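You operate a simulated robot arm through the tools that you are given. There is no shell and no other tool. Be economical: measure what you need, move in short steps, check, and stop when the job is done.

You are at the controls of a simulated two-armed robot. One attempt, no reset.

## Task
Take the brass valve marked "V4" from the parts shelf of the middle work stand and leave it on the lower middle shelf of the tall fittings rack. Then put the blue vibration meter on the top of pallet board 11 away on the test desk top. Then open the top bench drawer, put the wooden brush in the inside of the top bench drawer and shut the drawer again. Then take the red cap and put it on top of the blue strap roll. Then stack the flanged stub labelled "P1" from the steel table top on top of the flanged stub labelled "P2". Then pull the lower chest drawer open. Do these in the order given. Set down upright: brass valve.

It is judged by the outcome, as a careful person would: the job done as asked, and still so three seconds after it is handed in. It fails if anything else is knocked over, pushed out of place, dropped, spilled or broken. A push-on lid holds only when it is set on centred and level and pressed home; a screw cap is set on level and turned clockwise until tight.

## Robot
Two 7-joint arms with two-finger parallel grippers on one trunk, on a base that drives. Base frame: it is fixed to the floor where the robot stands at the start and does not move with it; the origin is under the middle of the robot, x ahead of it, y to its left, z up; the surface under the hand at the start is at about z = 619. Readings come in mm, degrees, newtons and seconds.
The left shoulder is at the start at [20, 113, 1293], the right one opposite. With the tool pointing down near the work surface each hand reaches from about 100 to 440 mm from the robot's upright axis, wherever it stands, measured 20 degrees to its own side. Places, roughly: blue strap roll (8x7x4 cm) [-7500, 2100, 800]; blue vibration meter [1000, -3000, 750]; brass valve [500, 0, 750]; flanged stub [-6500, -4500, 750]; inside of the top bench drawer [-4100, 1900, 600]; lower chest drawer [-7900, 700, 400]; lower middle shelf of the tall fittings rack [-200, 600, 600]; red cap (5x5x3 cm) [-7100, 2500, 800]; test desk top [-2400, -5800, 800]; top bench drawer [-4100, 1900, 700]; wooden brush (4x6x6 cm) [-3900, 2000, 900]. Payload 1.57 kg a hand.
Tool frame (each hand has its own): the origin (TCP) lies between the finger pads and is the grasp point; the fingertips stand 30 mm ahead of it; z points along the fingers, y is the line along which they close. Largest opening 80 mm; finger width 17, thickness 12; the body of the gripper, 40 by 82 mm, starts 80 mm behind the TCP.
Orientation is told as [roll, pitch, yaw] about the base's x, y, z axes, in that order, counted from this pose: with the fingers straight down and closing along the base's y, the tool's x points along the base's -x, its y along +y and its z along -z.

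## Interface
- The arms move only by the tool send_rows. It takes "left_targets", "right_targets" or both (then of equal length, played together; a hand with none holds still); each is a list of rows, each a list of 7 numbers: the shift along the tool's x, y, z in mm, then the turn, a rotation vector about the tool's x, y, z in degrees, then the finger opening in mm, from 0 to 80. In form: [[x, y, z, wx, wy, wz, hand], ...]. A call has 1 to 8 rows; each row is the pose to reach, as a shift and turn from the pose commanded when the call began, along the tool's axes at that moment. Each row takes 0.2 s and may step no farther than 50 mm and 8.6 degrees from the row before; otherwise, or with a gripper value out of range, the whole call is refused. A pose out of reach is approached as far as the arm can. The call stops where the force on the tool passes 40 N (or 10 N more than at its start, if that is more) or the arm is blocked; 0.2 s more then pass. The fingers move at their own pace (about 45 mm/s each) and stop on an object; they squeeze with about 43 N. The grip force told is the motor's: it shows also when the fingers shut on nothing. Time passes only in rows, and 0.2 s behind the last, so rows that repeat a pose let the fingers close. It gives the time, the measured TCP pose, the force on the tool (base axes), the opening and the grip force at its end, in the units of the frame above (readings bear some noise), with the torque about the TCP (base axes, N m) and any sound that the robot's microphone picked up.
- Cameras (640 x 400 px; columns grow to the right, rows downward): "scene" is now at [60.9, 26.4, 1377.7]; the picture's right is [0.45, -0.89, 0.00], its down [-0.82, -0.41, -0.39] and it looks along [0.35, 0.18, -0.92] (base axes); focal length 257 px, centre (320, 200). "left" rides on the left gripper at [72, 7, -122] in its tool frame; the picture's right is [-0.09, 1.00, 0.00], its down [-0.84, -0.08, -0.54] and it looks along [-0.54, -0.05, 0.84] (tool axes); focal length 238 px, centre (320, 200). "right" rides on the right gripper at [72, -6, -122] in its tool frame; the picture's right is [0.09, 1.00, 0.00], its down [-0.84, 0.08, -0.54] and it looks along [-0.54, 0.05, 0.84] (tool axes); focal length 238 px, centre (320, 200). There is no depth. A picture from a camera that has moved, and an enlarged one, comes with that camera's place and axes in the base frame and with its lens.
- grab_frame(camera): a new picture of that camera. No time passes.
- move_column(by): slides the trunk up (or, below 0, down) by that many mm; the arms and the scene camera ride with it, the base frame stays. It gives what a move gives, with no picture.
- steer(legs): drives the robot by 1 to 6 legs, each [ahead, left, turn to the left] in mm, mm and degrees, along the robot's own axes; the way and the turn of a leg run together, so that a leg with both is an arc; at most 1500 mm and 180 degrees a leg. The arms and the cameras ride along, it lands a little off, and it stops where it bumps. It gives what a move gives.
- head_to(pan, tilt): turns the head with the scene camera to pan (to the left, within 80 degrees either way) and tilt (down, from -29 to 69), counted from straight ahead of the robot. It gives what a move gives.
- inspect(camera, box): a new picture of the part [left, top, right, bottom] of that camera's present view, enlarged. No time passes.
- hand_in(): hands the job in; it is judged then, once.

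Work in short steps. Places have to be worked out from the pictures, the camera data and where the tool is seen: move nearer, look again, correct. Check each grasp and each placing, and mend what went wrong. You have 196 turns and 172 pictures in all, those below and enlarged ones among them. Open the grippers and draw the arms clear of the work before you hand the job in, unless the task says otherwise.

The tools are called after "Call:" as name(argument=value, ...) on one line, values as JSON. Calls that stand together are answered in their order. send_rows: Moves the arms, as the interface text tells. Its arguments: {"type":"object","properties":{"left_targets":{"type":"array","items":{"type":"array","items":{"type":"number"}}},"right_targets":{"type":"array","items":{"type":"array","items":{"type":"number"}}}},"required":[]} The other tools are called the same way: move_column (by) slides the trunk up or down; steer (legs) drives the base; head_to (pan, tilt) turns the head that bears the scene camera; grab_frame (camera) takes a picture; inspect (camera, box) takes an enlarged picture of a part of a camera's view; hand_in () hands the job in.

At the start:

```text
time_s: 0.0
left_position: [192.9, 199.8, 887.9]
left_ee_rot: [0.0, 0.1, 0.0]
left_ft_force: [-0.1, -0.2, -0.3]
left_ft_torque: [-0.01, -0.02, 0.0]
left_finger_gap: 80.0
left_grasp_force: 0.1
right_position: [334.9, 51.4, 889.7]
right_ee_rot: [-0.1, 0.0, 0.1]
right_ft_force: [1.3, 0.0, 0.2]
right_ft_torque: [-0.01, 0.01, -0.02]
right_finger_gap: 80.2
right_grasp_force: 0.1
trunk travel left (down, up): [-346.0, 224.0]
robot x, y, heading: [1.1, 0.7, -0.2]
head pan, tilt: [26.8, 66.9]
```

scene: 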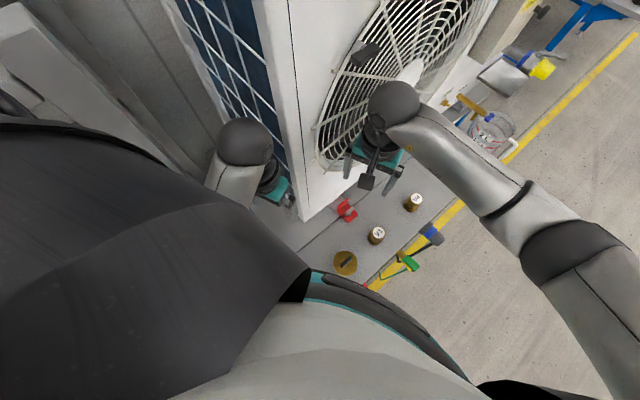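
right: 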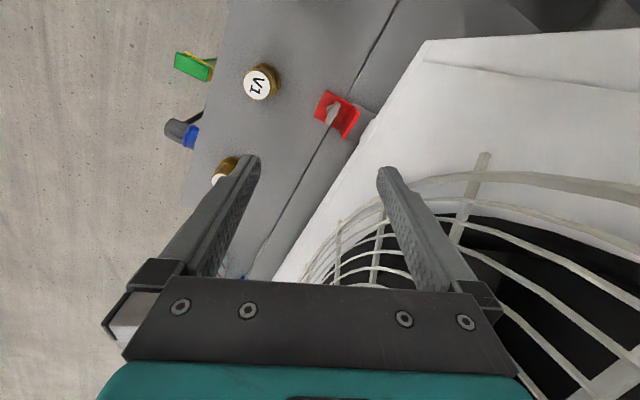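
left: 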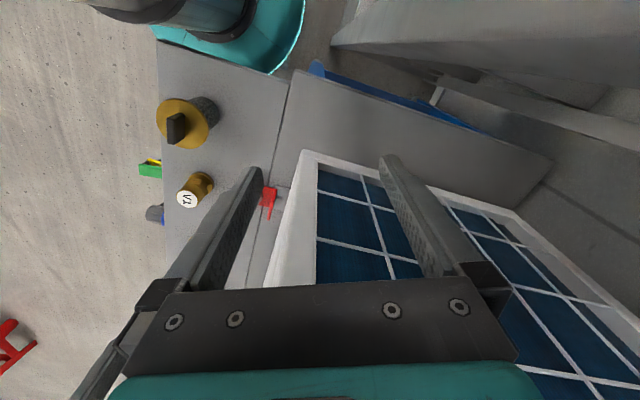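

The valves stand on a plate beside the fan unit. I look closer at their marks.

Call:
inspect(camera="scene", box=[290, 150, 490, 290])

Call:
head_to(pan=0, tilt=40)

```text
2.86 times, centred on (390, 220) of scene
camera zoom: at [60.9, 26.4, 1377.7], right [0.45, -0.89, 0.0], down [-0.82, -0.41, -0.39], along [0.35, 0.18, -0.92], focal length 733 px, centre (120, 143)
```

zoom: 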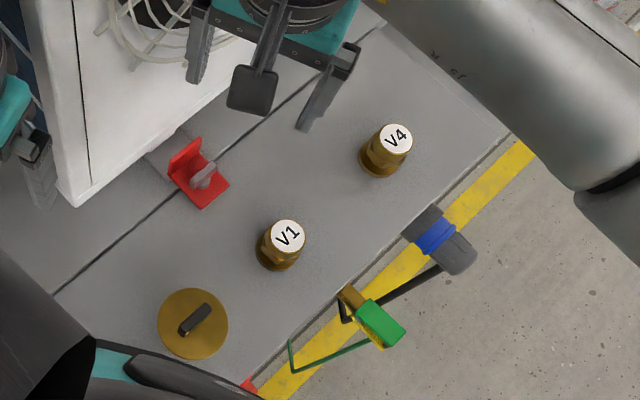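

```text
time_s: 0.9
left_position: [193.8, 199.7, 888.6]
left_ee_rot: [0.0, 0.0, 0.0]
left_ft_force: [-0.2, 0.0, 0.4]
left_ft_torque: [-0.01, 0.01, 0.02]
left_finger_gap: 80.2
left_grasp_force: 0.0
right_position: [335.0, 50.9, 890.2]
right_ee_rot: [0.0, 0.0, -0.1]
right_ft_force: [0.4, -0.7, 0.2]
right_ft_torque: [-0.02, 0.01, 0.0]
right_finger_gap: 80.0
right_grasp_force: 0.0
trunk travel left (down, up): [-346.0, 224.0]
robot x, y, heading: [-1.8, 0.8, 0.1]
head pan, tilt: [0.0, 40.0]
```

Call:
grab_frame(camera="scene")

Call:
head_to(pan=75, tilt=35)

Call:
grab_frame(camera="scene")

```text
167 pictures are left
camera scene: at [93.9, 0.3, 1412.0], right [0.0, -1.0, 0.0], down [-0.64, 0.0, -0.77], along [0.77, 0.0, -0.64], focal length 257 px, centre (320, 200)
```

scene: 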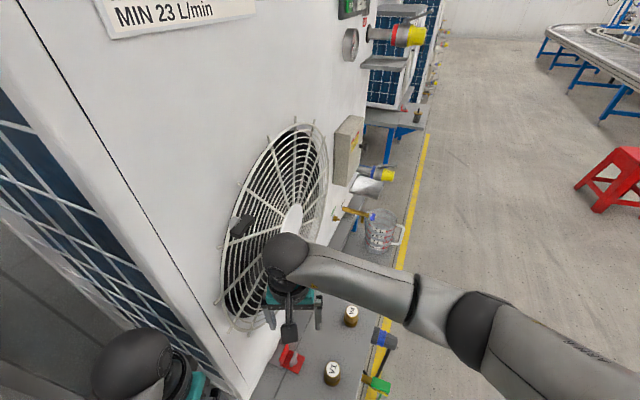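

```text
time_s: 2.4
left_position: [192.9, 199.4, 888.2]
left_ee_rot: [-0.1, -0.1, 0.0]
left_ft_force: [-0.4, 0.2, -0.2]
left_ft_torque: [-0.03, 0.01, 0.01]
left_finger_gap: 79.8
left_grasp_force: 0.0
right_position: [335.4, 51.9, 889.5]
right_ee_rot: [0.0, 0.0, 0.0]
right_ft_force: [1.1, -0.4, 0.2]
right_ft_torque: [-0.01, -0.01, 0.02]
right_finger_gap: 80.0
right_grasp_force: 0.0
trunk travel left (down, up): [-346.0, 224.0]
robot x, y, heading: [-1.2, 2.8, -0.2]
head pan, tilt: [75.0, 35.0]
```

```text
166 pictures are left
camera scene: at [31.8, 85.2, 1419.6], right [0.97, -0.26, 0.0], down [-0.15, -0.55, -0.82], along [0.21, 0.79, -0.57], focal length 257 px, centre (320, 200)
```

scene: 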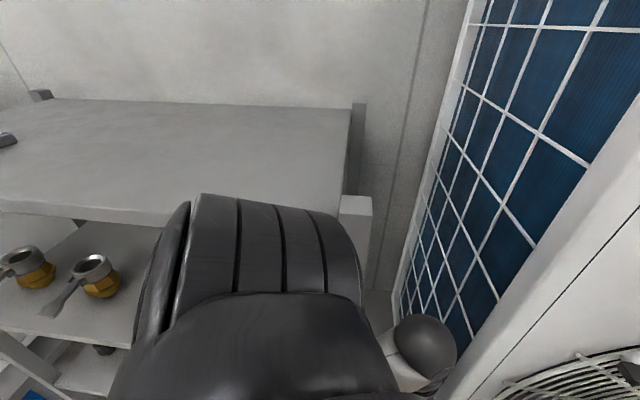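

The rack stands to the left rear, the valve V4 near (455, -90). I check the clearance in front of the base.

Call:
head_to(pan=-30, tilt=69)

Call:
grab_frame(camera="scene")

```text
time_s: 4.2
left_position: [192.2, 199.1, 887.9]
left_ee_rot: [-0.1, 0.0, 0.0]
left_ft_force: [-0.4, -0.6, -0.9]
left_ft_torque: [0.0, 0.02, 0.01]
left_finger_gap: 80.1
left_grasp_force: 0.1
right_position: [334.8, 51.7, 890.9]
right_ee_rot: [-0.1, 0.0, 0.0]
right_ft_force: [-0.1, 0.0, 0.1]
right_ft_torque: [-0.02, 0.02, -0.01]
right_finger_gap: 79.9
right_grasp_force: 0.0
trunk travel left (down, up): [-346.0, 224.0]
robot x, y, heading: [-1.9, 3.5, 0.3]
head pan, tilt: [-30.0, 68.8]
```

```text
165 pictures are left
camera scene: at [57.4, -27.7, 1375.9], right [-0.5, -0.87, 0.0], down [-0.81, 0.47, -0.36], along [0.31, -0.18, -0.93], focal length 257 px, centre (320, 200)
```

scene: 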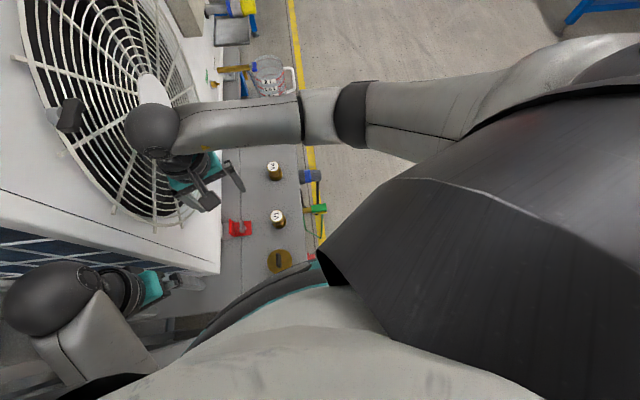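

V4's cap is near (465, -95). Before picking I look at the rack to choose the grasp direction; I back away and turn toward it.

Call:
steer(legs=[[-400, -100, 0], [0, 0, 60]])

Call:
head_to(pan=0, tilt=35)

Call:
grab_frame(camera="scene")

```text
time_s: 9.4
left_position: [-476.6, 165.7, 887.8]
left_ee_rot: [0.0, 0.0, 60.8]
left_ft_force: [0.3, 0.2, 0.5]
left_ft_torque: [-0.02, -0.01, 0.0]
left_finger_gap: 79.9
left_grasp_force: 0.1
right_position: [-279.7, 216.3, 890.5]
right_ee_rot: [0.0, 0.1, 60.8]
right_ft_force: [0.2, -0.1, 0.0]
right_ft_torque: [-0.02, -0.01, 0.03]
right_finger_gap: 80.1
right_grasp_force: 0.1
trunk travel left (down, up): [-346.0, 224.0]
robot x, y, heading: [-399.5, -98.4, 60.7]
head pan, tilt: [-30.0, 68.8]
```

```text
time_s: 10.4
left_position: [-477.6, 165.7, 887.7]
left_ee_rot: [-0.1, 0.0, 60.8]
left_ft_force: [0.3, 0.6, 0.4]
left_ft_torque: [-0.01, 0.04, 0.0]
left_finger_gap: 80.1
left_grasp_force: 0.2
right_position: [-278.9, 218.0, 890.7]
right_ee_rot: [-0.1, 0.0, 60.9]
right_ft_force: [-0.3, 0.4, 0.5]
right_ft_torque: [0.01, 0.0, -0.01]
right_finger_gap: 79.7
right_grasp_force: 0.1
trunk travel left (down, up): [-346.0, 224.0]
robot x, y, heading: [-399.7, -100.0, 60.9]
head pan, tilt: [0.0, 35.0]
```

```text
164 pictures are left
camera scene: at [-351.1, -14.7, 1419.5], right [0.87, -0.49, 0.0], down [-0.28, -0.5, -0.82], along [0.4, 0.71, -0.57], focal length 257 px, centre (320, 200)
```

scene: 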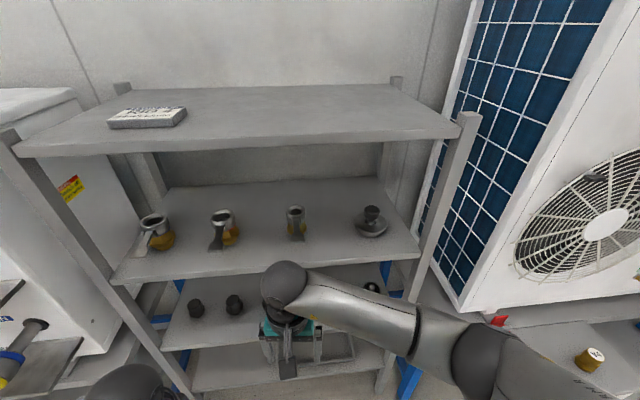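

The rack has four levels about 350 mm apart, so the valve must go in on a slanted hand; I'll pick it up slanted as well. The stand and rack are both turned about -22°. I drive to face the stand squarely.

Call:
steer(legs=[[-151, 0, 7], [0, -680, 0]])

Call:
head_to(pan=0, tilt=55)

Call:
grab_frame(camera="scene")

```text
time_s: 15.1
left_position: [50.4, -238.0, 888.7]
left_ee_rot: [0.1, 0.0, 67.7]
left_ft_force: [0.3, -0.3, -0.6]
left_ft_torque: [-0.02, -0.01, 0.02]
left_finger_gap: 79.8
left_grasp_force: 0.1
right_position: [241.5, -163.6, 889.3]
right_ee_rot: [0.1, 0.0, 67.8]
right_ft_force: [-0.1, 0.3, -0.4]
right_ft_torque: [0.02, 0.0, 0.0]
right_finger_gap: 79.9
right_grasp_force: 0.1
trunk travel left (down, up): [-346.0, 224.0]
robot x, y, heading: [156.0, -492.0, 67.6]
head pan, tilt: [0.0, 35.0]
```

```text
time_s: 15.9
left_position: [49.4, -237.6, 887.6]
left_ee_rot: [0.0, 0.0, 67.8]
left_ft_force: [0.3, -0.1, -0.7]
left_ft_torque: [0.01, 0.0, 0.01]
left_finger_gap: 79.8
left_grasp_force: 0.1
right_position: [240.7, -163.0, 891.1]
right_ee_rot: [0.0, 0.0, 67.6]
right_ft_force: [0.1, -0.4, 0.6]
right_ft_torque: [-0.01, 0.02, -0.03]
right_finger_gap: 79.7
right_grasp_force: 0.0
trunk travel left (down, up): [-346.0, 224.0]
robot x, y, heading: [162.4, -488.7, 67.8]
head pan, tilt: [0.0, 55.0]
```

```text
163 pictures are left
camera scene: at [191.8, -416.3, 1391.4], right [0.93, -0.38, 0.0], down [-0.31, -0.76, -0.57], along [0.22, 0.53, -0.82], focal length 257 px, centre (320, 200)
```

scene: 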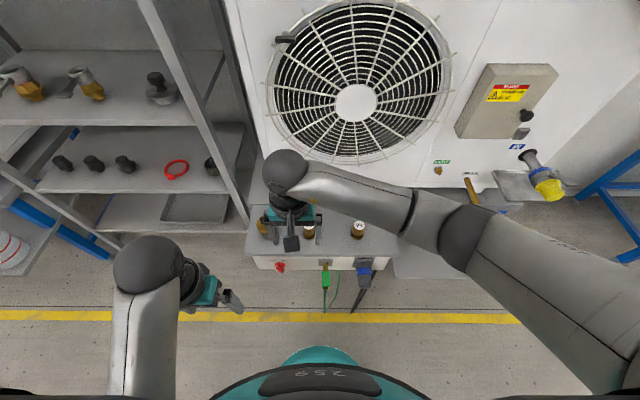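

V4 seen near (460, -92), in front of the fan. I swing the right hand over in front of it and tilt the fingers 60° forward.

Call:
send_rows(right_targets=[[-4, -22, 7, 0, -7.5, 0, 80], [-8, -44, 14, 0, -15, 0, 80], [-12, -66, 21, 0, -22.5, 0, 80], [-16, -88, 28, 0, -30, 0, 80], [-20, -110, 35, 0, -37.5, 0, 80], [-24, -132, 42, 0, -45, 0, 80], [-28, -154, 49, 0, -52.5, 0, 80], [-30, -176, 56, 0, -60, 0, 80]])

Call:
grab_frame(camera="scene")

Call:
grab_frame(camera="right")

```text
time_s: 17.8
left_position: [51.0, -237.9, 887.9]
left_ee_rot: [0.0, 0.1, 67.7]
left_ft_force: [-0.2, 0.2, 1.0]
left_ft_torque: [0.0, 0.0, 0.0]
left_finger_gap: 79.6
left_grasp_force: 0.1
right_position: [323.1, -140.3, 896.3]
right_ee_rot: [-2.8, -58.4, 67.6]
right_ft_force: [-0.5, -0.5, 0.6]
right_ft_torque: [-0.01, 0.02, 0.0]
right_finger_gap: 79.9
right_grasp_force: 0.1
right hand out of reach, approached as far as the arm can: row 6, 7, 8
trunk travel left (down, up): [-346.0, 224.0]
robot x, y, heading: [159.9, -491.4, 67.8]
head pan, tilt: [0.0, 55.0]
```

```text
162 pictures are left
camera scene: at [192.3, -416.4, 1391.3], right [0.92, -0.38, 0.0], down [-0.31, -0.76, -0.57], along [0.22, 0.53, -0.82], focal length 257 px, centre (320, 200)
```

scene: 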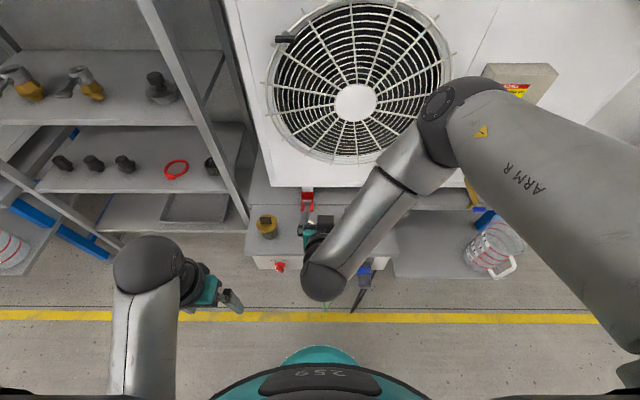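

```text
161 pictures are left
camera right: at [269.7, -271.5, 899.1], right [-0.92, 0.37, -0.1], down [-0.1, 0.02, 0.99], along [0.37, 0.93, 0.02], focal length 238 px, centre (320, 200)
```

right: 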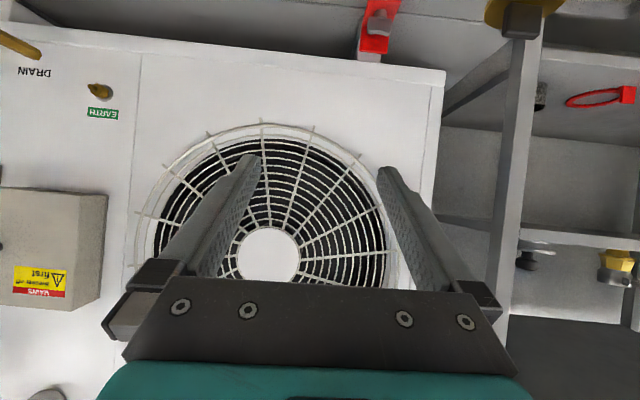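

The slant is reached but the hand stopped short sideways and high. I carry on down and right toward the pre-grasp point in front of V4.

Call:
send_rows(right_targets=[[20, -18, 10, 0, 0, 0, 80], [42, -36, 19, 0, 0, 0, 80], [63, -54, 29, 0, 0, 0, 80], [84, -72, 39, 0, 0, 0, 80], [105, -90, 48, 0, 0, 0, 80], [125, -109, 58, 0, 0, 0, 80]])

Call:
grab_frame(camera="scene")

Call:
grab_frame(camera="right")

```text
time_s: 19.1
left_position: [51.1, -239.0, 888.9]
left_ee_rot: [0.0, 0.0, 67.7]
left_ft_force: [-0.3, 0.1, 0.3]
left_ft_torque: [-0.03, -0.01, 0.02]
left_finger_gap: 80.1
left_grasp_force: 0.1
right_position: [315.2, -139.9, 883.0]
right_ee_rot: [-3.0, -58.0, 67.6]
right_ft_force: [0.5, 0.5, -0.7]
right_ft_torque: [-0.01, 0.0, 0.0]
right_finger_gap: 79.8
right_grasp_force: 0.0
right hand out of reach, approached as far as the arm can: row 1, 2, 3, 4, 5, 6
trunk travel left (down, up): [-346.0, 224.0]
robot x, y, heading: [162.4, -494.0, 67.8]
head pan, tilt: [0.0, 55.0]
```

```text
160 pictures are left
camera scene: at [191.8, -416.3, 1391.4], right [0.93, -0.38, 0.0], down [-0.31, -0.76, -0.57], along [0.22, 0.53, -0.82], focal length 257 px, centre (320, 200)
```

scene: 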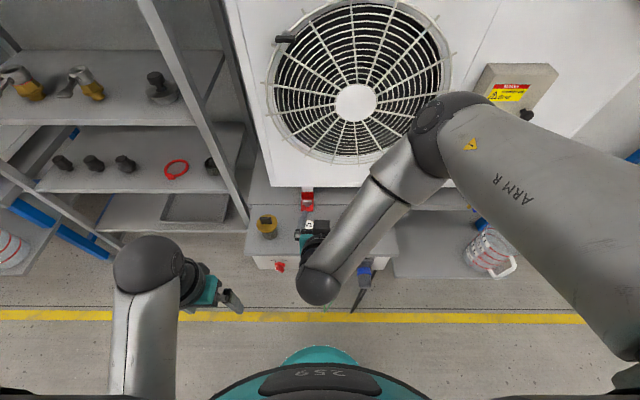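

```text
159 pictures are left
camera right: at [261.6, -271.4, 886.0], right [-0.92, 0.38, -0.11], down [-0.1, 0.03, 0.99], along [0.38, 0.93, 0.01], focal length 238 px, centre (320, 200)
```

right: 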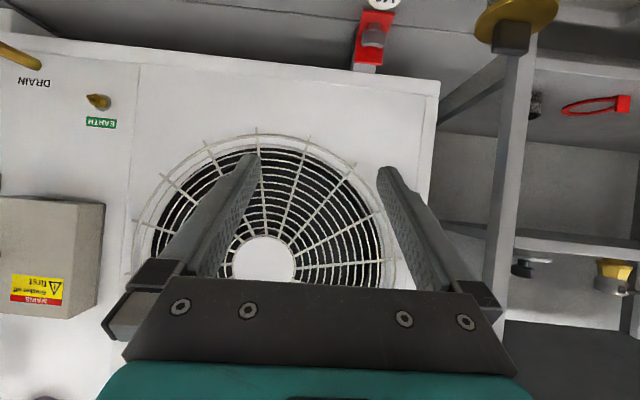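

The arm is folded too tightly here, so I try reaching farther ahead at this height to find a better posture.

Call:
send_rows(right_targets=[[-8, -18, 14, 0, 0, 0, 80], [-16, -36, 28, 0, 0, 0, 80], [-24, -54, 42, 0, 0, 0, 80], [-32, -72, 56, 0, 0, 0, 80], [-40, -90, 70, 0, 0, 0, 80], [-48, -109, 84, 0, 0, 0, 80]])

Call:
grab_frame(camera="scene")

```text
time_s: 20.6
left_position: [51.4, -238.2, 888.6]
left_ee_rot: [0.0, 0.1, 67.7]
left_ft_force: [-0.1, 0.1, 1.1]
left_ft_torque: [-0.02, 0.02, -0.03]
left_finger_gap: 80.1
left_grasp_force: 0.1
right_position: [414.1, -58.0, 910.4]
right_ee_rot: [-4.7, -56.7, 67.4]
right_ft_force: [-0.6, -0.3, -0.1]
right_ft_torque: [0.01, 0.01, 0.02]
right_finger_gap: 80.2
right_grasp_force: 0.1
right hand out of reach, approached as far as the arm can: row 1, 2, 3, 4, 5, 6
trunk travel left (down, up): [-346.0, 224.0]
robot x, y, heading: [161.1, -491.6, 67.8]
head pan, tilt: [0.0, 55.0]
```

```text
158 pictures are left
camera scene: at [192.6, -416.3, 1391.3], right [0.92, -0.38, 0.0], down [-0.31, -0.76, -0.57], along [0.22, 0.53, -0.82], focal length 257 px, centre (320, 200)
```

scene: 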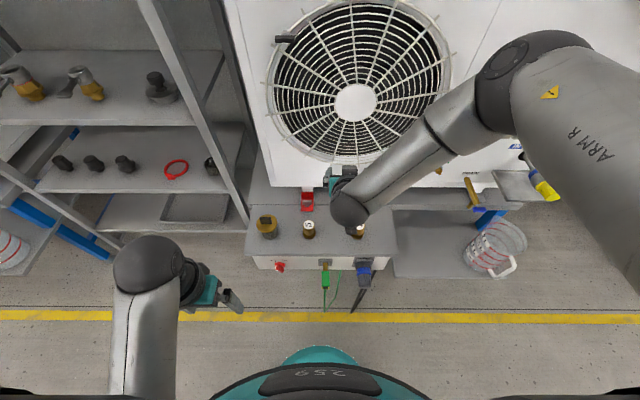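

Reach is better farther out. I ease the tilt to about 42° and go over V4, aiming for z≈800 above it.

Call:
send_rows(right_targets=[[17, -10, 7, 0, 3, 0, 80], [35, -19, 14, 0, 6, 0, 80], [52, -29, 21, 0, 9, 0, 80], [70, -38, 28, 0, 12, 0, 80], [87, -48, 35, 0, 15, 0, 80], [104, -57, 42, 0, 15, 0, 80]])

Call:
grab_frame(camera="scene")

```text
time_s: 21.9
left_position: [48.8, -238.0, 888.7]
left_ee_rot: [0.0, 0.0, 67.6]
left_ft_force: [0.6, -0.5, -0.4]
left_ft_torque: [0.0, -0.01, -0.04]
left_finger_gap: 79.9
left_grasp_force: 0.1
right_position: [443.9, -83.5, 828.4]
right_ee_rot: [-2.4, -43.9, 66.7]
right_ft_force: [-0.5, 0.8, -0.6]
right_ft_torque: [0.0, -0.02, 0.0]
right_finger_gap: 80.0
right_grasp_force: 0.0
right hand out of reach, approached as far as the arm can: row 1, 2, 3, 4, 5, 6
trunk travel left (down, up): [-346.0, 224.0]
robot x, y, heading: [159.9, -493.8, 67.7]
head pan, tilt: [0.0, 55.0]
```

```text
157 pictures are left
camera scene: at [191.8, -416.3, 1391.4], right [0.93, -0.38, 0.0], down [-0.31, -0.76, -0.57], along [0.22, 0.53, -0.82], focal length 257 px, centre (320, 200)
```

scene: 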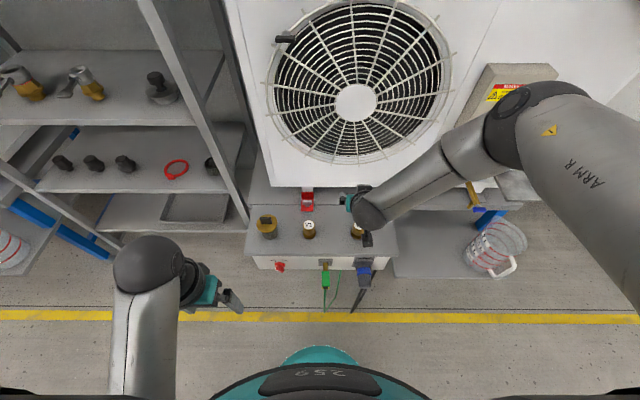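

Hand now stands over V4, about 18 mm to its left. I lower the trunk 80 mm and look through the hand camera.

Call:
move_column(by=-80)

Call:
send_rows(right_targets=[[0, -9, 0, 0, 0, 0, 80], [0, -18, 0, 0, 0, 0, 80]])

Call:
grab_frame(camera="right")

Call:
grab_frame(camera="scene")

```text
time_s: 23.1
left_position: [50.8, -238.1, 808.7]
left_ee_rot: [0.0, 0.0, 67.7]
left_ft_force: [1.3, 0.5, -0.1]
left_ft_torque: [-0.01, -0.03, 0.0]
left_finger_gap: 80.0
left_grasp_force: 0.0
right_position: [445.5, -82.5, 749.2]
right_ee_rot: [-2.5, -43.9, 66.7]
right_ft_force: [0.1, 0.7, -0.7]
right_ft_torque: [0.01, 0.04, -0.01]
right_finger_gap: 80.0
right_grasp_force: 0.1
trunk travel left (down, up): [-266.0, 304.0]
robot x, y, heading: [162.8, -492.2, 67.9]
head pan, tilt: [0.0, 55.0]
```

```text
time_s: 23.7
left_position: [50.1, -238.8, 808.6]
left_ee_rot: [0.0, 0.0, 67.7]
left_ft_force: [-0.7, -0.1, 0.0]
left_ft_torque: [0.0, -0.03, 0.0]
left_finger_gap: 80.1
left_grasp_force: 0.0
right_position: [451.9, -87.8, 749.4]
right_ee_rot: [-2.8, -43.5, 66.7]
right_ft_force: [0.3, 0.4, -0.4]
right_ft_torque: [-0.04, 0.0, -0.03]
right_finger_gap: 80.4
right_grasp_force: 0.1
right hand out of reach, approached as far as the arm can: row 2
trunk travel left (down, up): [-266.0, 304.0]
robot x, y, heading: [160.4, -492.9, 67.5]
head pan, tilt: [0.0, 55.0]
```

```text
156 pictures are left
camera right: at [398.5, -212.5, 789.2], right [-0.93, 0.36, -0.1], down [0.0, 0.26, 0.97], along [0.37, 0.9, -0.24], focal length 238 px, centre (320, 200)
```

right: 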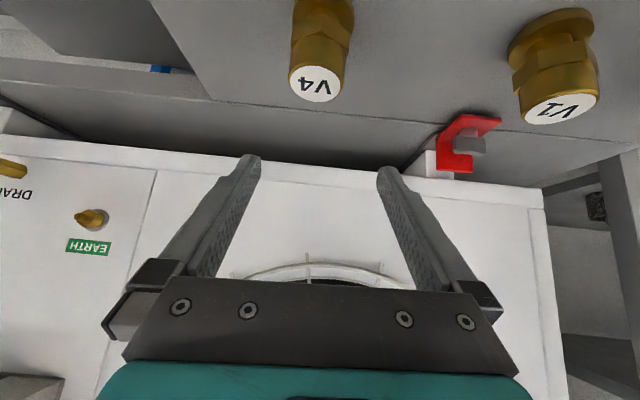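

```text
155 pictures are left
camera scene: at [191.7, -416.3, 1311.4], right [0.93, -0.38, 0.0], down [-0.31, -0.76, -0.57], along [0.22, 0.53, -0.82], focal length 257 px, centre (320, 200)
```

scene: 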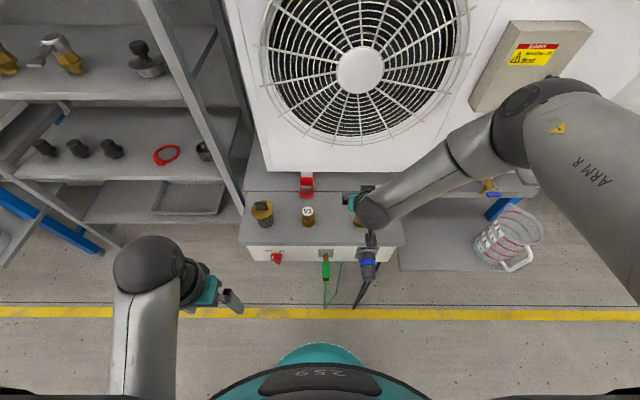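

V4's axis is near (456, -95) with its top at about z 683, within 6 mm of the finger midline. I lower straight down around it.

Call:
move_column(by=-60)

Call:
send_rows(right_targets=[[4, -6, -4, 0, 0, 0, 80]])

Call:
grab_frame(camera="right")

```text
time_s: 24.7
left_position: [50.5, -239.1, 748.9]
left_ee_rot: [0.2, 0.0, 67.6]
left_ft_force: [-0.3, 0.9, -0.3]
left_ft_torque: [-0.01, -0.04, -0.01]
left_finger_gap: 79.9
left_grasp_force: 0.1
right_position: [452.1, -88.1, 689.3]
right_ee_rot: [-2.7, -43.3, 66.8]
right_ft_force: [-0.1, 0.3, -0.3]
right_ft_torque: [-0.03, -0.02, -0.01]
right_finger_gap: 80.4
right_grasp_force: 0.0
trunk travel left (down, up): [-206.0, 364.0]
robot x, y, heading: [162.6, -494.1, 67.9]
head pan, tilt: [0.0, 55.0]
```

```text
time_s: 25.1
left_position: [50.2, -238.4, 749.4]
left_ee_rot: [-0.1, 0.0, 67.8]
left_ft_force: [0.2, 0.0, -0.1]
left_ft_torque: [-0.02, 0.01, 0.02]
left_finger_gap: 80.3
left_grasp_force: 0.0
right_position: [453.8, -94.7, 690.7]
right_ee_rot: [-3.2, -43.0, 66.7]
right_ft_force: [-0.5, 0.6, -0.8]
right_ft_torque: [0.0, -0.02, 0.02]
right_finger_gap: 79.9
right_grasp_force: 0.0
trunk travel left (down, up): [-206.0, 364.0]
robot x, y, heading: [162.0, -494.0, 67.8]
head pan, tilt: [0.0, 55.0]
```

```text
154 pictures are left
camera right: at [400.3, -218.7, 731.1], right [-0.92, 0.37, -0.1], down [0.0, 0.27, 0.96], along [0.38, 0.89, -0.25], focal length 238 px, centre (320, 200)
```

right: 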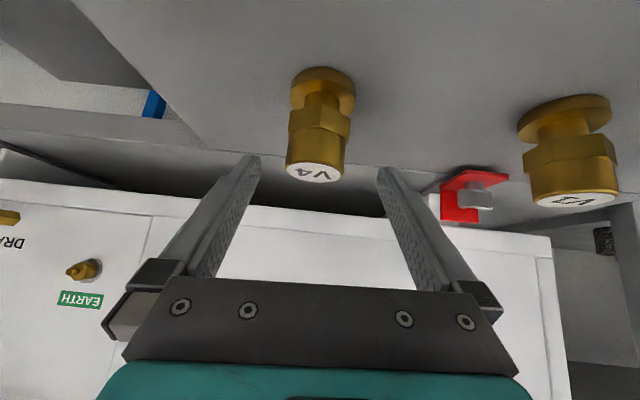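

The valve stands right between the fingers. Down another 29 mm, then close.

Call:
move_column(by=-29)

Call:
send_rows(right_targets=[[0, 0, 0, 0, 0, 0, 50], [0, 0, 0, 0, 0, 0, 25], [0, 0, 0, 0, 0, 0, 15], [0, 0, 0, 0, 0, 0, 10], [0, 0, 0, 0, 0, 0, 10]])

Call:
grab_frame(camera="right")

```text
time_s: 25.9
left_position: [51.2, -237.6, 719.0]
left_ee_rot: [0.0, 0.0, 67.7]
left_ft_force: [-0.4, 0.4, 0.6]
left_ft_torque: [0.0, 0.01, 0.02]
left_finger_gap: 80.2
left_grasp_force: 0.2
right_position: [453.3, -94.6, 663.0]
right_ee_rot: [-3.2, -43.1, 66.6]
right_ft_force: [0.4, -0.3, 0.4]
right_ft_torque: [0.0, 0.0, 0.03]
right_finger_gap: 80.1
right_grasp_force: 0.0
trunk travel left (down, up): [-177.0, 393.0]
robot x, y, heading: [163.6, -492.1, 67.7]
head pan, tilt: [0.0, 55.0]
```

```text
time_s: 27.1
left_position: [50.7, -237.7, 719.5]
left_ee_rot: [0.0, 0.0, 67.7]
left_ft_force: [0.0, 0.7, 0.7]
left_ft_torque: [-0.02, 0.02, 0.02]
left_finger_gap: 80.0
left_grasp_force: 0.0
right_position: [453.6, -94.1, 661.9]
right_ee_rot: [-3.2, -43.0, 66.9]
right_ft_force: [-1.9, 0.9, 1.9]
right_ft_torque: [0.06, 0.16, -0.02]
right_finger_gap: 37.3
right_grasp_force: 33.9
trunk travel left (down, up): [-177.0, 393.0]
robot x, y, heading: [159.6, -497.3, 67.4]
head pan, tilt: [0.0, 55.0]
```

```text
153 pictures are left
camera right: at [399.8, -218.3, 702.3], right [-0.93, 0.36, -0.1], down [0.0, 0.27, 0.96], along [0.38, 0.89, -0.25], focal length 238 px, centre (320, 200)
```

right: 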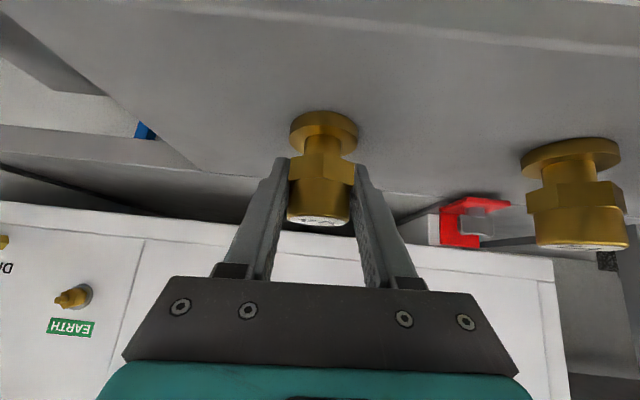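

The valve is held (37 mm gap). I lift it, then back off and drive left in front of the rack, leaving the last forward piece for later.

Call:
move_column(by=150)

Call:
steer(legs=[[-120, 0, 0], [0, 790, 0], [120, 0, 0]])

Call:
grab_frame(camera="scene")

Call:
grab_frame(camera="right")

```text
time_s: 28.8
left_position: [50.5, -238.3, 869.5]
left_ee_rot: [0.0, 0.0, 67.7]
left_ft_force: [0.2, 1.0, -0.5]
left_ft_torque: [-0.03, -0.02, -0.02]
left_finger_gap: 80.0
left_grasp_force: 0.1
right_position: [454.8, -93.2, 812.1]
right_ee_rot: [-3.2, -43.1, 66.8]
right_ft_force: [-0.2, 0.3, -2.3]
right_ft_torque: [-0.01, -0.03, 0.0]
right_finger_gap: 37.3
right_grasp_force: 43.3
trunk travel left (down, up): [-327.0, 243.0]
robot x, y, heading: [158.5, -491.5, 67.7]
head pan, tilt: [0.0, 55.0]
```

```text
time_s: 34.7
left_position: [-678.1, 57.2, 869.0]
left_ee_rot: [0.0, 0.0, 68.0]
left_ft_force: [0.2, -0.4, -0.1]
left_ft_torque: [0.02, 0.02, -0.01]
left_finger_gap: 80.1
left_grasp_force: 0.1
right_position: [-274.4, 204.2, 812.0]
right_ee_rot: [-3.2, -42.9, 67.0]
right_ft_force: [-0.9, 0.1, -2.8]
right_ft_torque: [0.0, -0.01, 0.01]
right_finger_gap: 37.2
right_grasp_force: 42.6
trunk travel left (down, up): [-327.0, 243.0]
robot x, y, heading: [-565.6, -197.3, 68.1]
head pan, tilt: [0.0, 55.0]
```

```text
152 pictures are left
camera scene: at [-534.9, -120.0, 1372.3], right [0.93, -0.37, 0.0], down [-0.31, -0.76, -0.57], along [0.21, 0.53, -0.82], focal length 257 px, centre (320, 200)
```

scene: 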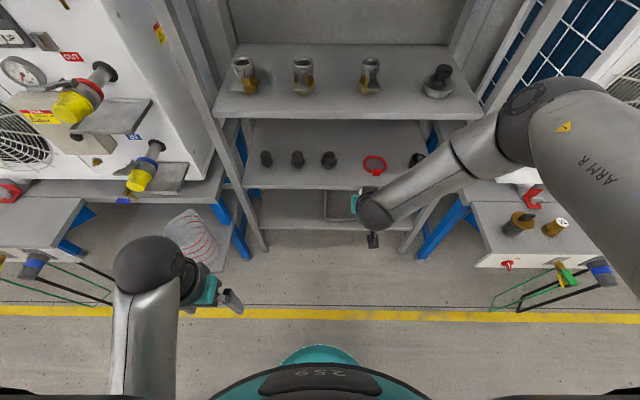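

```text
151 pictures are left
camera right: at [-327.8, 78.4, 851.7], right [-0.93, 0.36, -0.1], down [0.0, 0.27, 0.96], along [0.37, 0.89, -0.25], focal length 238 px, centre (320, 200)
```

right: 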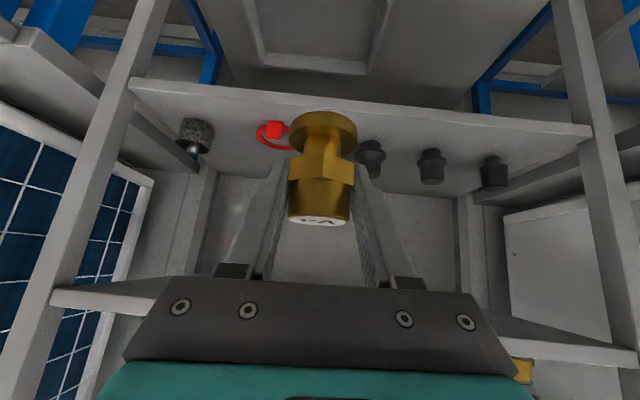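

LM shelf surface comes out at z≈620–630, with a free gap between the third black knob and the red ring around (-185, 432). I lower the valve to shelf-entry height and drive most of the way in.

Call:
move_column(by=-105)

Call:
steer(legs=[[150, 4, 0]])

Call:
grab_frame(camera="scene")

Call:
grab_frame(camera="right")

```text
time_s: 36.1
left_position: [-677.1, 55.1, 763.6]
left_ee_rot: [0.1, 0.0, 68.1]
left_ft_force: [0.4, 0.0, -0.6]
left_ft_torque: [0.0, -0.01, -0.02]
left_finger_gap: 80.1
left_grasp_force: 0.1
right_position: [-274.3, 202.8, 707.7]
right_ee_rot: [-3.1, -42.9, 67.2]
right_ft_force: [0.9, -0.4, -2.3]
right_ft_torque: [-0.01, -0.04, -0.04]
right_finger_gap: 37.1
right_grasp_force: 42.8
trunk travel left (down, up): [-222.0, 348.0]
robot x, y, heading: [-566.2, -199.8, 68.0]
head pan, tilt: [0.0, 55.0]
```

```text
time_s: 37.4
left_position: [-626.6, 195.4, 763.3]
left_ee_rot: [0.0, 0.1, 68.1]
left_ft_force: [0.6, -0.1, 0.2]
left_ft_torque: [-0.04, 0.03, 0.01]
left_finger_gap: 80.1
left_grasp_force: 0.1
right_position: [-223.5, 343.7, 707.5]
right_ee_rot: [-3.2, -42.9, 67.2]
right_ft_force: [-0.2, 0.5, -2.9]
right_ft_torque: [0.02, 0.03, -0.04]
right_finger_gap: 37.1
right_grasp_force: 42.7
trunk travel left (down, up): [-222.0, 348.0]
robot x, y, heading: [-512.8, -58.4, 68.0]
head pan, tilt: [0.0, 55.0]
```

```text
150 pictures are left
camera scene: at [-483.3, 19.2, 1267.3], right [0.93, -0.37, 0.0], down [-0.31, -0.76, -0.57], along [0.21, 0.53, -0.82], focal length 257 px, centre (320, 200)
```

scene: 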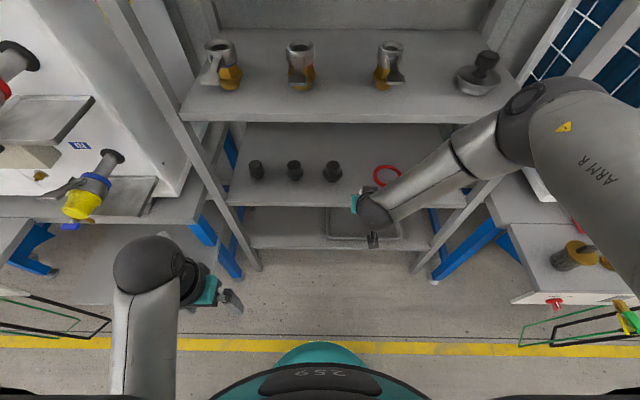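

```text
149 pictures are left
camera right: at [-276.6, 218.1, 746.8], right [-0.93, 0.36, -0.1], down [0.0, 0.27, 0.96], along [0.37, 0.89, -0.25], focal length 238 px, centre (320, 200)
```

right: 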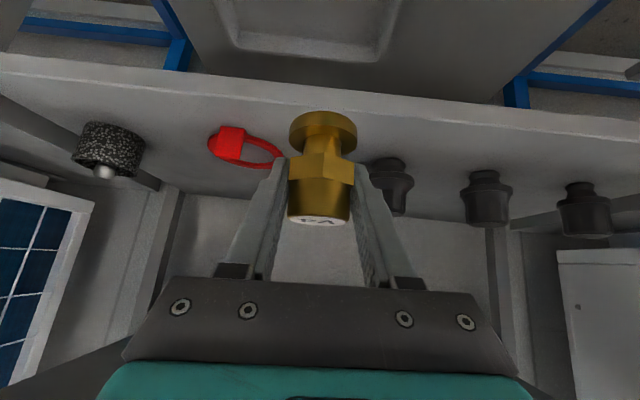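

Target spot is about 86 mm ahead and 6 mm left. I drive in the rest at a clearance of about 40 mm.

Call:
steer(legs=[[87, 6, 0]])

Call:
grab_frame(camera="right")

Call:
grab_frame(camera="scene")

```text
time_s: 38.5
left_position: [-599.7, 278.6, 764.2]
left_ee_rot: [0.0, 0.1, 68.1]
left_ft_force: [0.1, 0.2, 0.3]
left_ft_torque: [-0.05, 0.0, 0.03]
left_finger_gap: 80.0
left_grasp_force: 0.0
right_position: [-197.0, 425.1, 706.4]
right_ee_rot: [-3.2, -42.8, 67.2]
right_ft_force: [-1.0, 0.0, -2.6]
right_ft_torque: [-0.01, 0.03, -0.01]
right_finger_gap: 37.1
right_grasp_force: 43.4
trunk travel left (down, up): [-222.0, 348.0]
robot x, y, heading: [-486.6, 26.2, 68.1]
head pan, tilt: [0.0, 55.0]
```

```text
148 pictures are left
camera right: at [-249.6, 300.9, 746.7], right [-0.93, 0.36, -0.1], down [0.0, 0.27, 0.96], along [0.37, 0.89, -0.25], focal length 238 px, centre (320, 200)
```

right: 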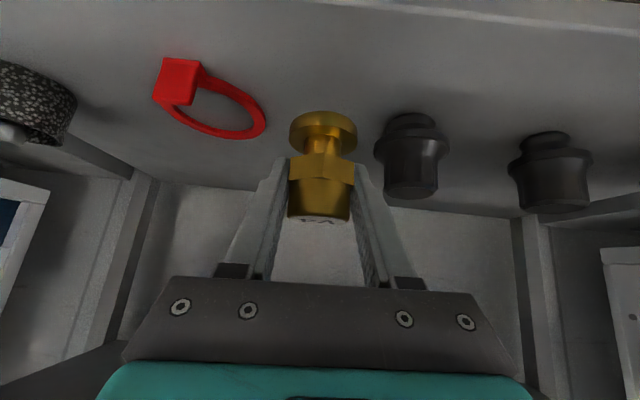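

```text
147 pictures are left
camera scene: at [-456.4, 102.2, 1267.3], right [0.93, -0.37, 0.0], down [-0.31, -0.76, -0.57], along [0.21, 0.53, -0.82], focal length 257 px, centre (320, 200)
```

scene: 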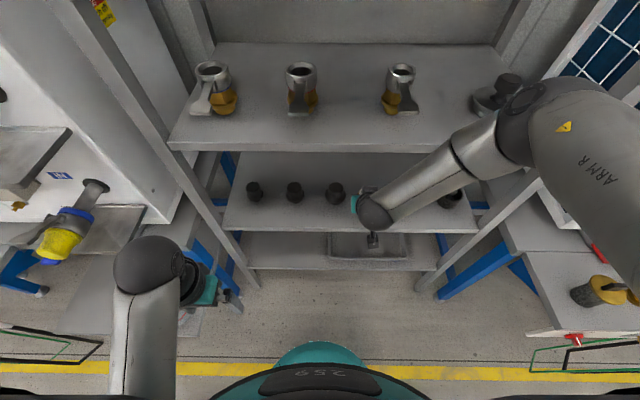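

The valve hangs clear between ring and knob. Lowering gently: 30 mm first.

Call:
move_column(by=-30)

Call:
grab_frame(camera="right")

```text
time_s: 39.3
left_position: [-599.6, 278.8, 735.0]
left_ee_rot: [0.1, 0.1, 68.1]
left_ft_force: [-0.3, 0.7, -0.4]
left_ft_torque: [0.03, 0.0, -0.02]
left_finger_gap: 79.8
left_grasp_force: 0.2
right_position: [-197.6, 425.5, 676.8]
right_ee_rot: [-3.2, -42.9, 67.2]
right_ft_force: [-0.1, 0.1, -2.4]
right_ft_torque: [0.01, 0.0, 0.01]
right_finger_gap: 37.1
right_grasp_force: 42.7
trunk travel left (down, up): [-192.0, 378.0]
robot x, y, heading: [-485.9, 24.7, 68.2]
head pan, tilt: [0.0, 55.0]
```

```text
146 pictures are left
camera right: at [-249.7, 300.5, 716.8], right [-0.93, 0.36, -0.1], down [0.0, 0.27, 0.96], along [0.37, 0.89, -0.25], focal length 238 px, centre (320, 200)
```

right: 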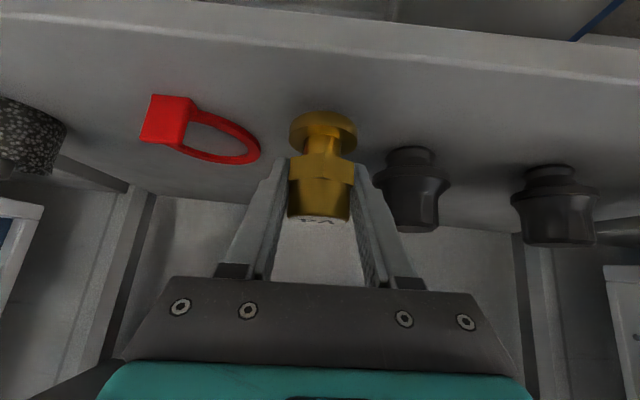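

A few millimetres remain; small trunk steps.

Call:
move_column(by=-8)

Call:
move_column(by=-4)

Call:
grab_frame(camera="right")

```text
time_s: 39.9
left_position: [-599.1, 278.8, 726.2]
left_ee_rot: [0.0, 0.0, 68.0]
left_ft_force: [0.0, 0.8, 0.2]
left_ft_torque: [0.01, -0.02, 0.02]
left_finger_gap: 80.0
left_grasp_force: 0.1
right_position: [-196.4, 425.3, 669.3]
right_ee_rot: [-3.2, -42.8, 67.2]
right_ft_force: [-0.1, -0.2, -2.5]
right_ft_torque: [-0.03, -0.01, 0.01]
right_finger_gap: 37.4
right_grasp_force: 42.7
trunk travel left (down, up): [-184.0, 386.0]
robot x, y, heading: [-480.1, 28.0, 68.2]
head pan, tilt: [0.0, 55.0]
```

```text
time_s: 40.4
left_position: [-599.3, 279.1, 722.6]
left_ee_rot: [0.0, 0.0, 68.1]
left_ft_force: [-0.2, -0.9, 0.5]
left_ft_torque: [-0.04, 0.0, -0.01]
left_finger_gap: 80.0
left_grasp_force: 0.1
right_position: [-196.1, 425.5, 665.3]
right_ee_rot: [-3.2, -42.9, 67.2]
right_ft_force: [-0.1, -1.2, -1.9]
right_ft_torque: [-0.01, 0.01, -0.03]
right_finger_gap: 36.9
right_grasp_force: 42.4
trunk travel left (down, up): [-180.0, 390.0]
robot x, y, heading: [-485.4, 27.2, 68.2]
head pan, tilt: [0.0, 55.0]
```

```text
145 pictures are left
camera right: at [-249.7, 300.6, 704.9], right [-0.93, 0.36, -0.1], down [0.0, 0.27, 0.96], along [0.37, 0.89, -0.25], focal length 238 px, centre (320, 200)
```

right: 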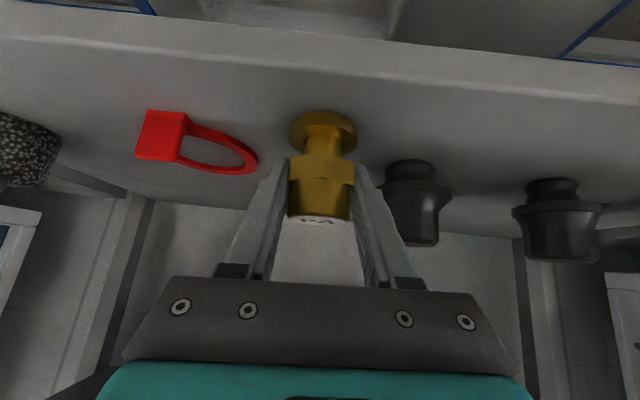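

Ring height gives the shelf at about 616–620. Continue in 3–4 mm steps.

Call:
move_column(by=-4)

Call:
move_column(by=-3)

```text
time_s: 40.9
left_position: [-600.5, 278.2, 718.3]
left_ee_rot: [-0.1, -0.1, 68.1]
left_ft_force: [0.6, 0.0, 0.7]
left_ft_torque: [0.01, -0.01, 0.0]
left_finger_gap: 80.3
left_grasp_force: 0.2
right_position: [-197.3, 426.4, 663.9]
right_ee_rot: [-3.2, -43.3, 67.1]
right_ft_force: [-0.1, -5.2, 17.5]
right_ft_torque: [-0.09, 0.38, 0.1]
right_finger_gap: 36.9
right_grasp_force: 42.8
trunk travel left (down, up): [-176.0, 394.0]
robot x, y, heading: [-488.6, 23.7, 68.1]
head pan, tilt: [0.0, 55.0]
```

```text
time_s: 41.4
left_position: [-600.5, 277.0, 715.8]
left_ee_rot: [0.0, -0.1, 68.1]
left_ft_force: [-0.1, 0.3, 0.3]
left_ft_torque: [0.0, -0.02, 0.03]
left_finger_gap: 80.2
left_grasp_force: 0.0
right_position: [-196.0, 427.1, 662.0]
right_ee_rot: [-3.2, -43.5, 67.1]
right_ft_force: [0.9, -4.8, 31.7]
right_ft_torque: [0.21, 0.51, 0.03]
right_finger_gap: 36.8
right_grasp_force: 42.3
trunk travel left (down, up): [-173.0, 397.0]
robot x, y, heading: [-484.5, 30.9, 68.0]
head pan, tilt: [0.0, 55.0]
```

Contact at 32 N; I relieve by 3 mm, open, and check.

Call:
move_column(by=3)

Call:
send_rows(right_targets=[[0, 0, 0, 0, 0, 0, 42], [0, 0, 0, 0, 0, 0, 55], [0, 0, 0, 0, 0, 0, 65], [0, 0, 0, 0, 0, 0, 75], [0, 0, 0, 0, 0, 0, 75]])

Call:
grab_frame(camera="right")

```text
time_s: 42.0
left_position: [-599.2, 277.7, 718.3]
left_ee_rot: [0.0, 0.0, 68.1]
left_ft_force: [-1.1, -0.7, 0.7]
left_ft_torque: [0.0, 0.0, 0.01]
left_finger_gap: 80.0
left_grasp_force: 0.0
right_position: [-195.5, 426.2, 662.6]
right_ee_rot: [-3.3, -43.1, 67.2]
right_ft_force: [2.1, 5.1, 14.1]
right_ft_torque: [0.48, 0.14, -0.12]
right_finger_gap: 37.4
right_grasp_force: 43.4
trunk travel left (down, up): [-176.0, 394.0]
robot x, y, heading: [-483.6, 24.1, 68.3]
head pan, tilt: [0.0, 55.0]
```

```text
time_s: 43.1
left_position: [-600.2, 280.0, 718.3]
left_ee_rot: [0.0, 0.0, 68.0]
left_ft_force: [0.1, 0.6, -0.3]
left_ft_torque: [-0.02, 0.0, 0.0]
left_finger_gap: 79.9
left_grasp_force: 0.0
right_position: [-196.0, 424.9, 660.3]
right_ee_rot: [-3.2, -43.0, 67.2]
right_ft_force: [0.4, 0.2, -0.4]
right_ft_torque: [-0.02, -0.01, 0.0]
right_finger_gap: 75.2
right_grasp_force: 0.1
trunk travel left (down, up): [-176.0, 394.0]
robot x, y, heading: [-482.9, 25.1, 68.3]
head pan, tilt: [0.0, 55.0]
```

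```text
144 pictures are left
camera right: at [-249.8, 300.5, 700.9], right [-0.93, 0.36, -0.1], down [0.0, 0.27, 0.96], along [0.37, 0.89, -0.25], focal length 238 px, centre (320, 200)
```

right: 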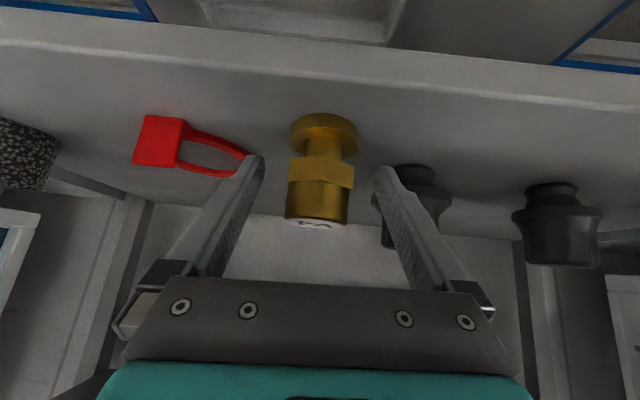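

V4 stands upright on the lower middle shelf. I back straight out and view it.

Call:
steer(legs=[[-350, 0, 0]])

Call:
grab_frame(camera="scene")

```text
time_s: 45.4
left_position: [-731.0, -47.8, 718.5]
left_ee_rot: [0.0, 0.0, 68.2]
left_ft_force: [0.6, 0.3, 0.2]
left_ft_torque: [-0.03, -0.01, 0.04]
left_finger_gap: 80.1
left_grasp_force: 0.0
right_position: [-327.9, 100.0, 661.2]
right_ee_rot: [-3.1, -43.0, 67.3]
right_ft_force: [0.3, -0.5, 0.5]
right_ft_torque: [0.02, 0.0, 0.04]
right_finger_gap: 75.0
right_grasp_force: 0.2
trunk travel left (down, up): [-176.0, 394.0]
robot x, y, heading: [-613.9, -297.8, 68.1]
head pan, tilt: [0.0, 55.0]
```

```text
143 pictures are left
camera scene: at [-587.7, -224.7, 1221.4], right [0.93, -0.37, 0.0], down [-0.3, -0.76, -0.57], along [0.21, 0.53, -0.82], focal length 257 px, centre (320, 200)
```

scene: 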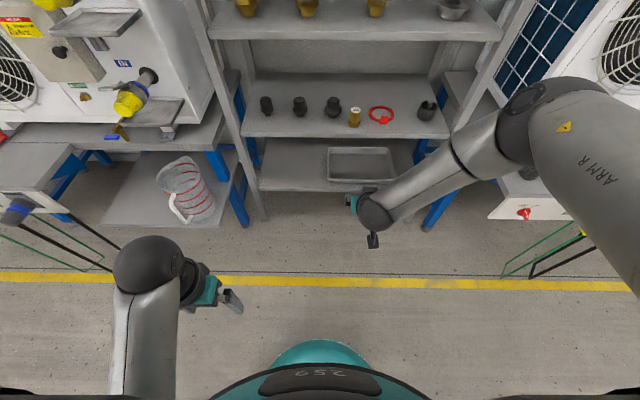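

V4 is placed. Now toward the pallet board near (1000, -3000): raise the trunk, turn right, look.

Call:
move_column(by=170)

Call:
steer(legs=[[-300, 0, 0], [0, 0, -127]])

Call:
head_to(pan=0, tilt=15)

Call:
grab_frame(camera="scene")

```text
time_s: 47.4
left_position: [-730.5, -48.2, 887.6]
left_ee_rot: [0.0, 0.1, 68.3]
left_ft_force: [-0.1, -0.5, 0.3]
left_ft_torque: [-0.02, 0.02, -0.03]
left_finger_gap: 80.2
left_grasp_force: 0.1
right_position: [-328.3, 99.8, 830.9]
right_ee_rot: [-3.2, -43.1, 67.2]
right_ft_force: [0.1, -0.1, 0.1]
right_ft_torque: [-0.01, -0.01, -0.02]
right_finger_gap: 74.9
right_grasp_force: 0.1
trunk travel left (down, up): [-346.0, 224.0]
robot x, y, heading: [-614.8, -300.3, 68.2]
head pan, tilt: [0.0, 55.0]
```

```text
time_s: 54.7
left_position: [-457.2, -643.5, 888.8]
left_ee_rot: [0.0, 0.0, -59.6]
left_ft_force: [-0.5, -0.5, -0.1]
left_ft_torque: [0.0, 0.03, 0.02]
left_finger_gap: 79.9
left_grasp_force: 0.1
right_position: [-587.8, -1052.1, 829.7]
right_ee_rot: [-3.2, -43.0, -60.3]
right_ft_force: [-0.4, 0.4, 0.3]
right_ft_torque: [0.01, -0.05, 0.02]
right_finger_gap: 75.0
right_grasp_force: 0.1
trunk travel left (down, up): [-346.0, 224.0]
robot x, y, heading: [-732.1, -582.1, -59.5]
head pan, tilt: [0.0, 55.0]
```

```text
time_s: 55.8
left_position: [-458.7, -643.7, 888.7]
left_ee_rot: [0.0, 0.0, -59.5]
left_ft_force: [0.4, 0.8, -0.2]
left_ft_torque: [0.0, 0.02, 0.03]
left_finger_gap: 80.1
left_grasp_force: 0.0
right_position: [-587.1, -1051.2, 831.0]
right_ee_rot: [-3.2, -43.0, -60.4]
right_ft_force: [-0.2, 0.3, 1.1]
right_ft_torque: [-0.01, -0.01, 0.02]
right_finger_gap: 74.9
right_grasp_force: 0.1
trunk travel left (down, up): [-346.0, 224.0]
robot x, y, heading: [-727.4, -581.0, -59.6]
head pan, tilt: [0.0, 15.0]
```

```text
142 pictures are left
camera scene: at [-677.0, -667.8, 1451.5], right [-0.86, -0.51, 0.0], down [-0.13, 0.22, -0.97], along [0.49, -0.83, -0.26], focal length 257 px, centre (320, 200)
```

scene: 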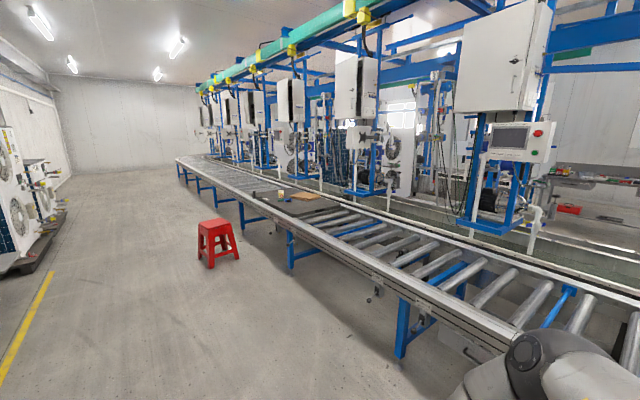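

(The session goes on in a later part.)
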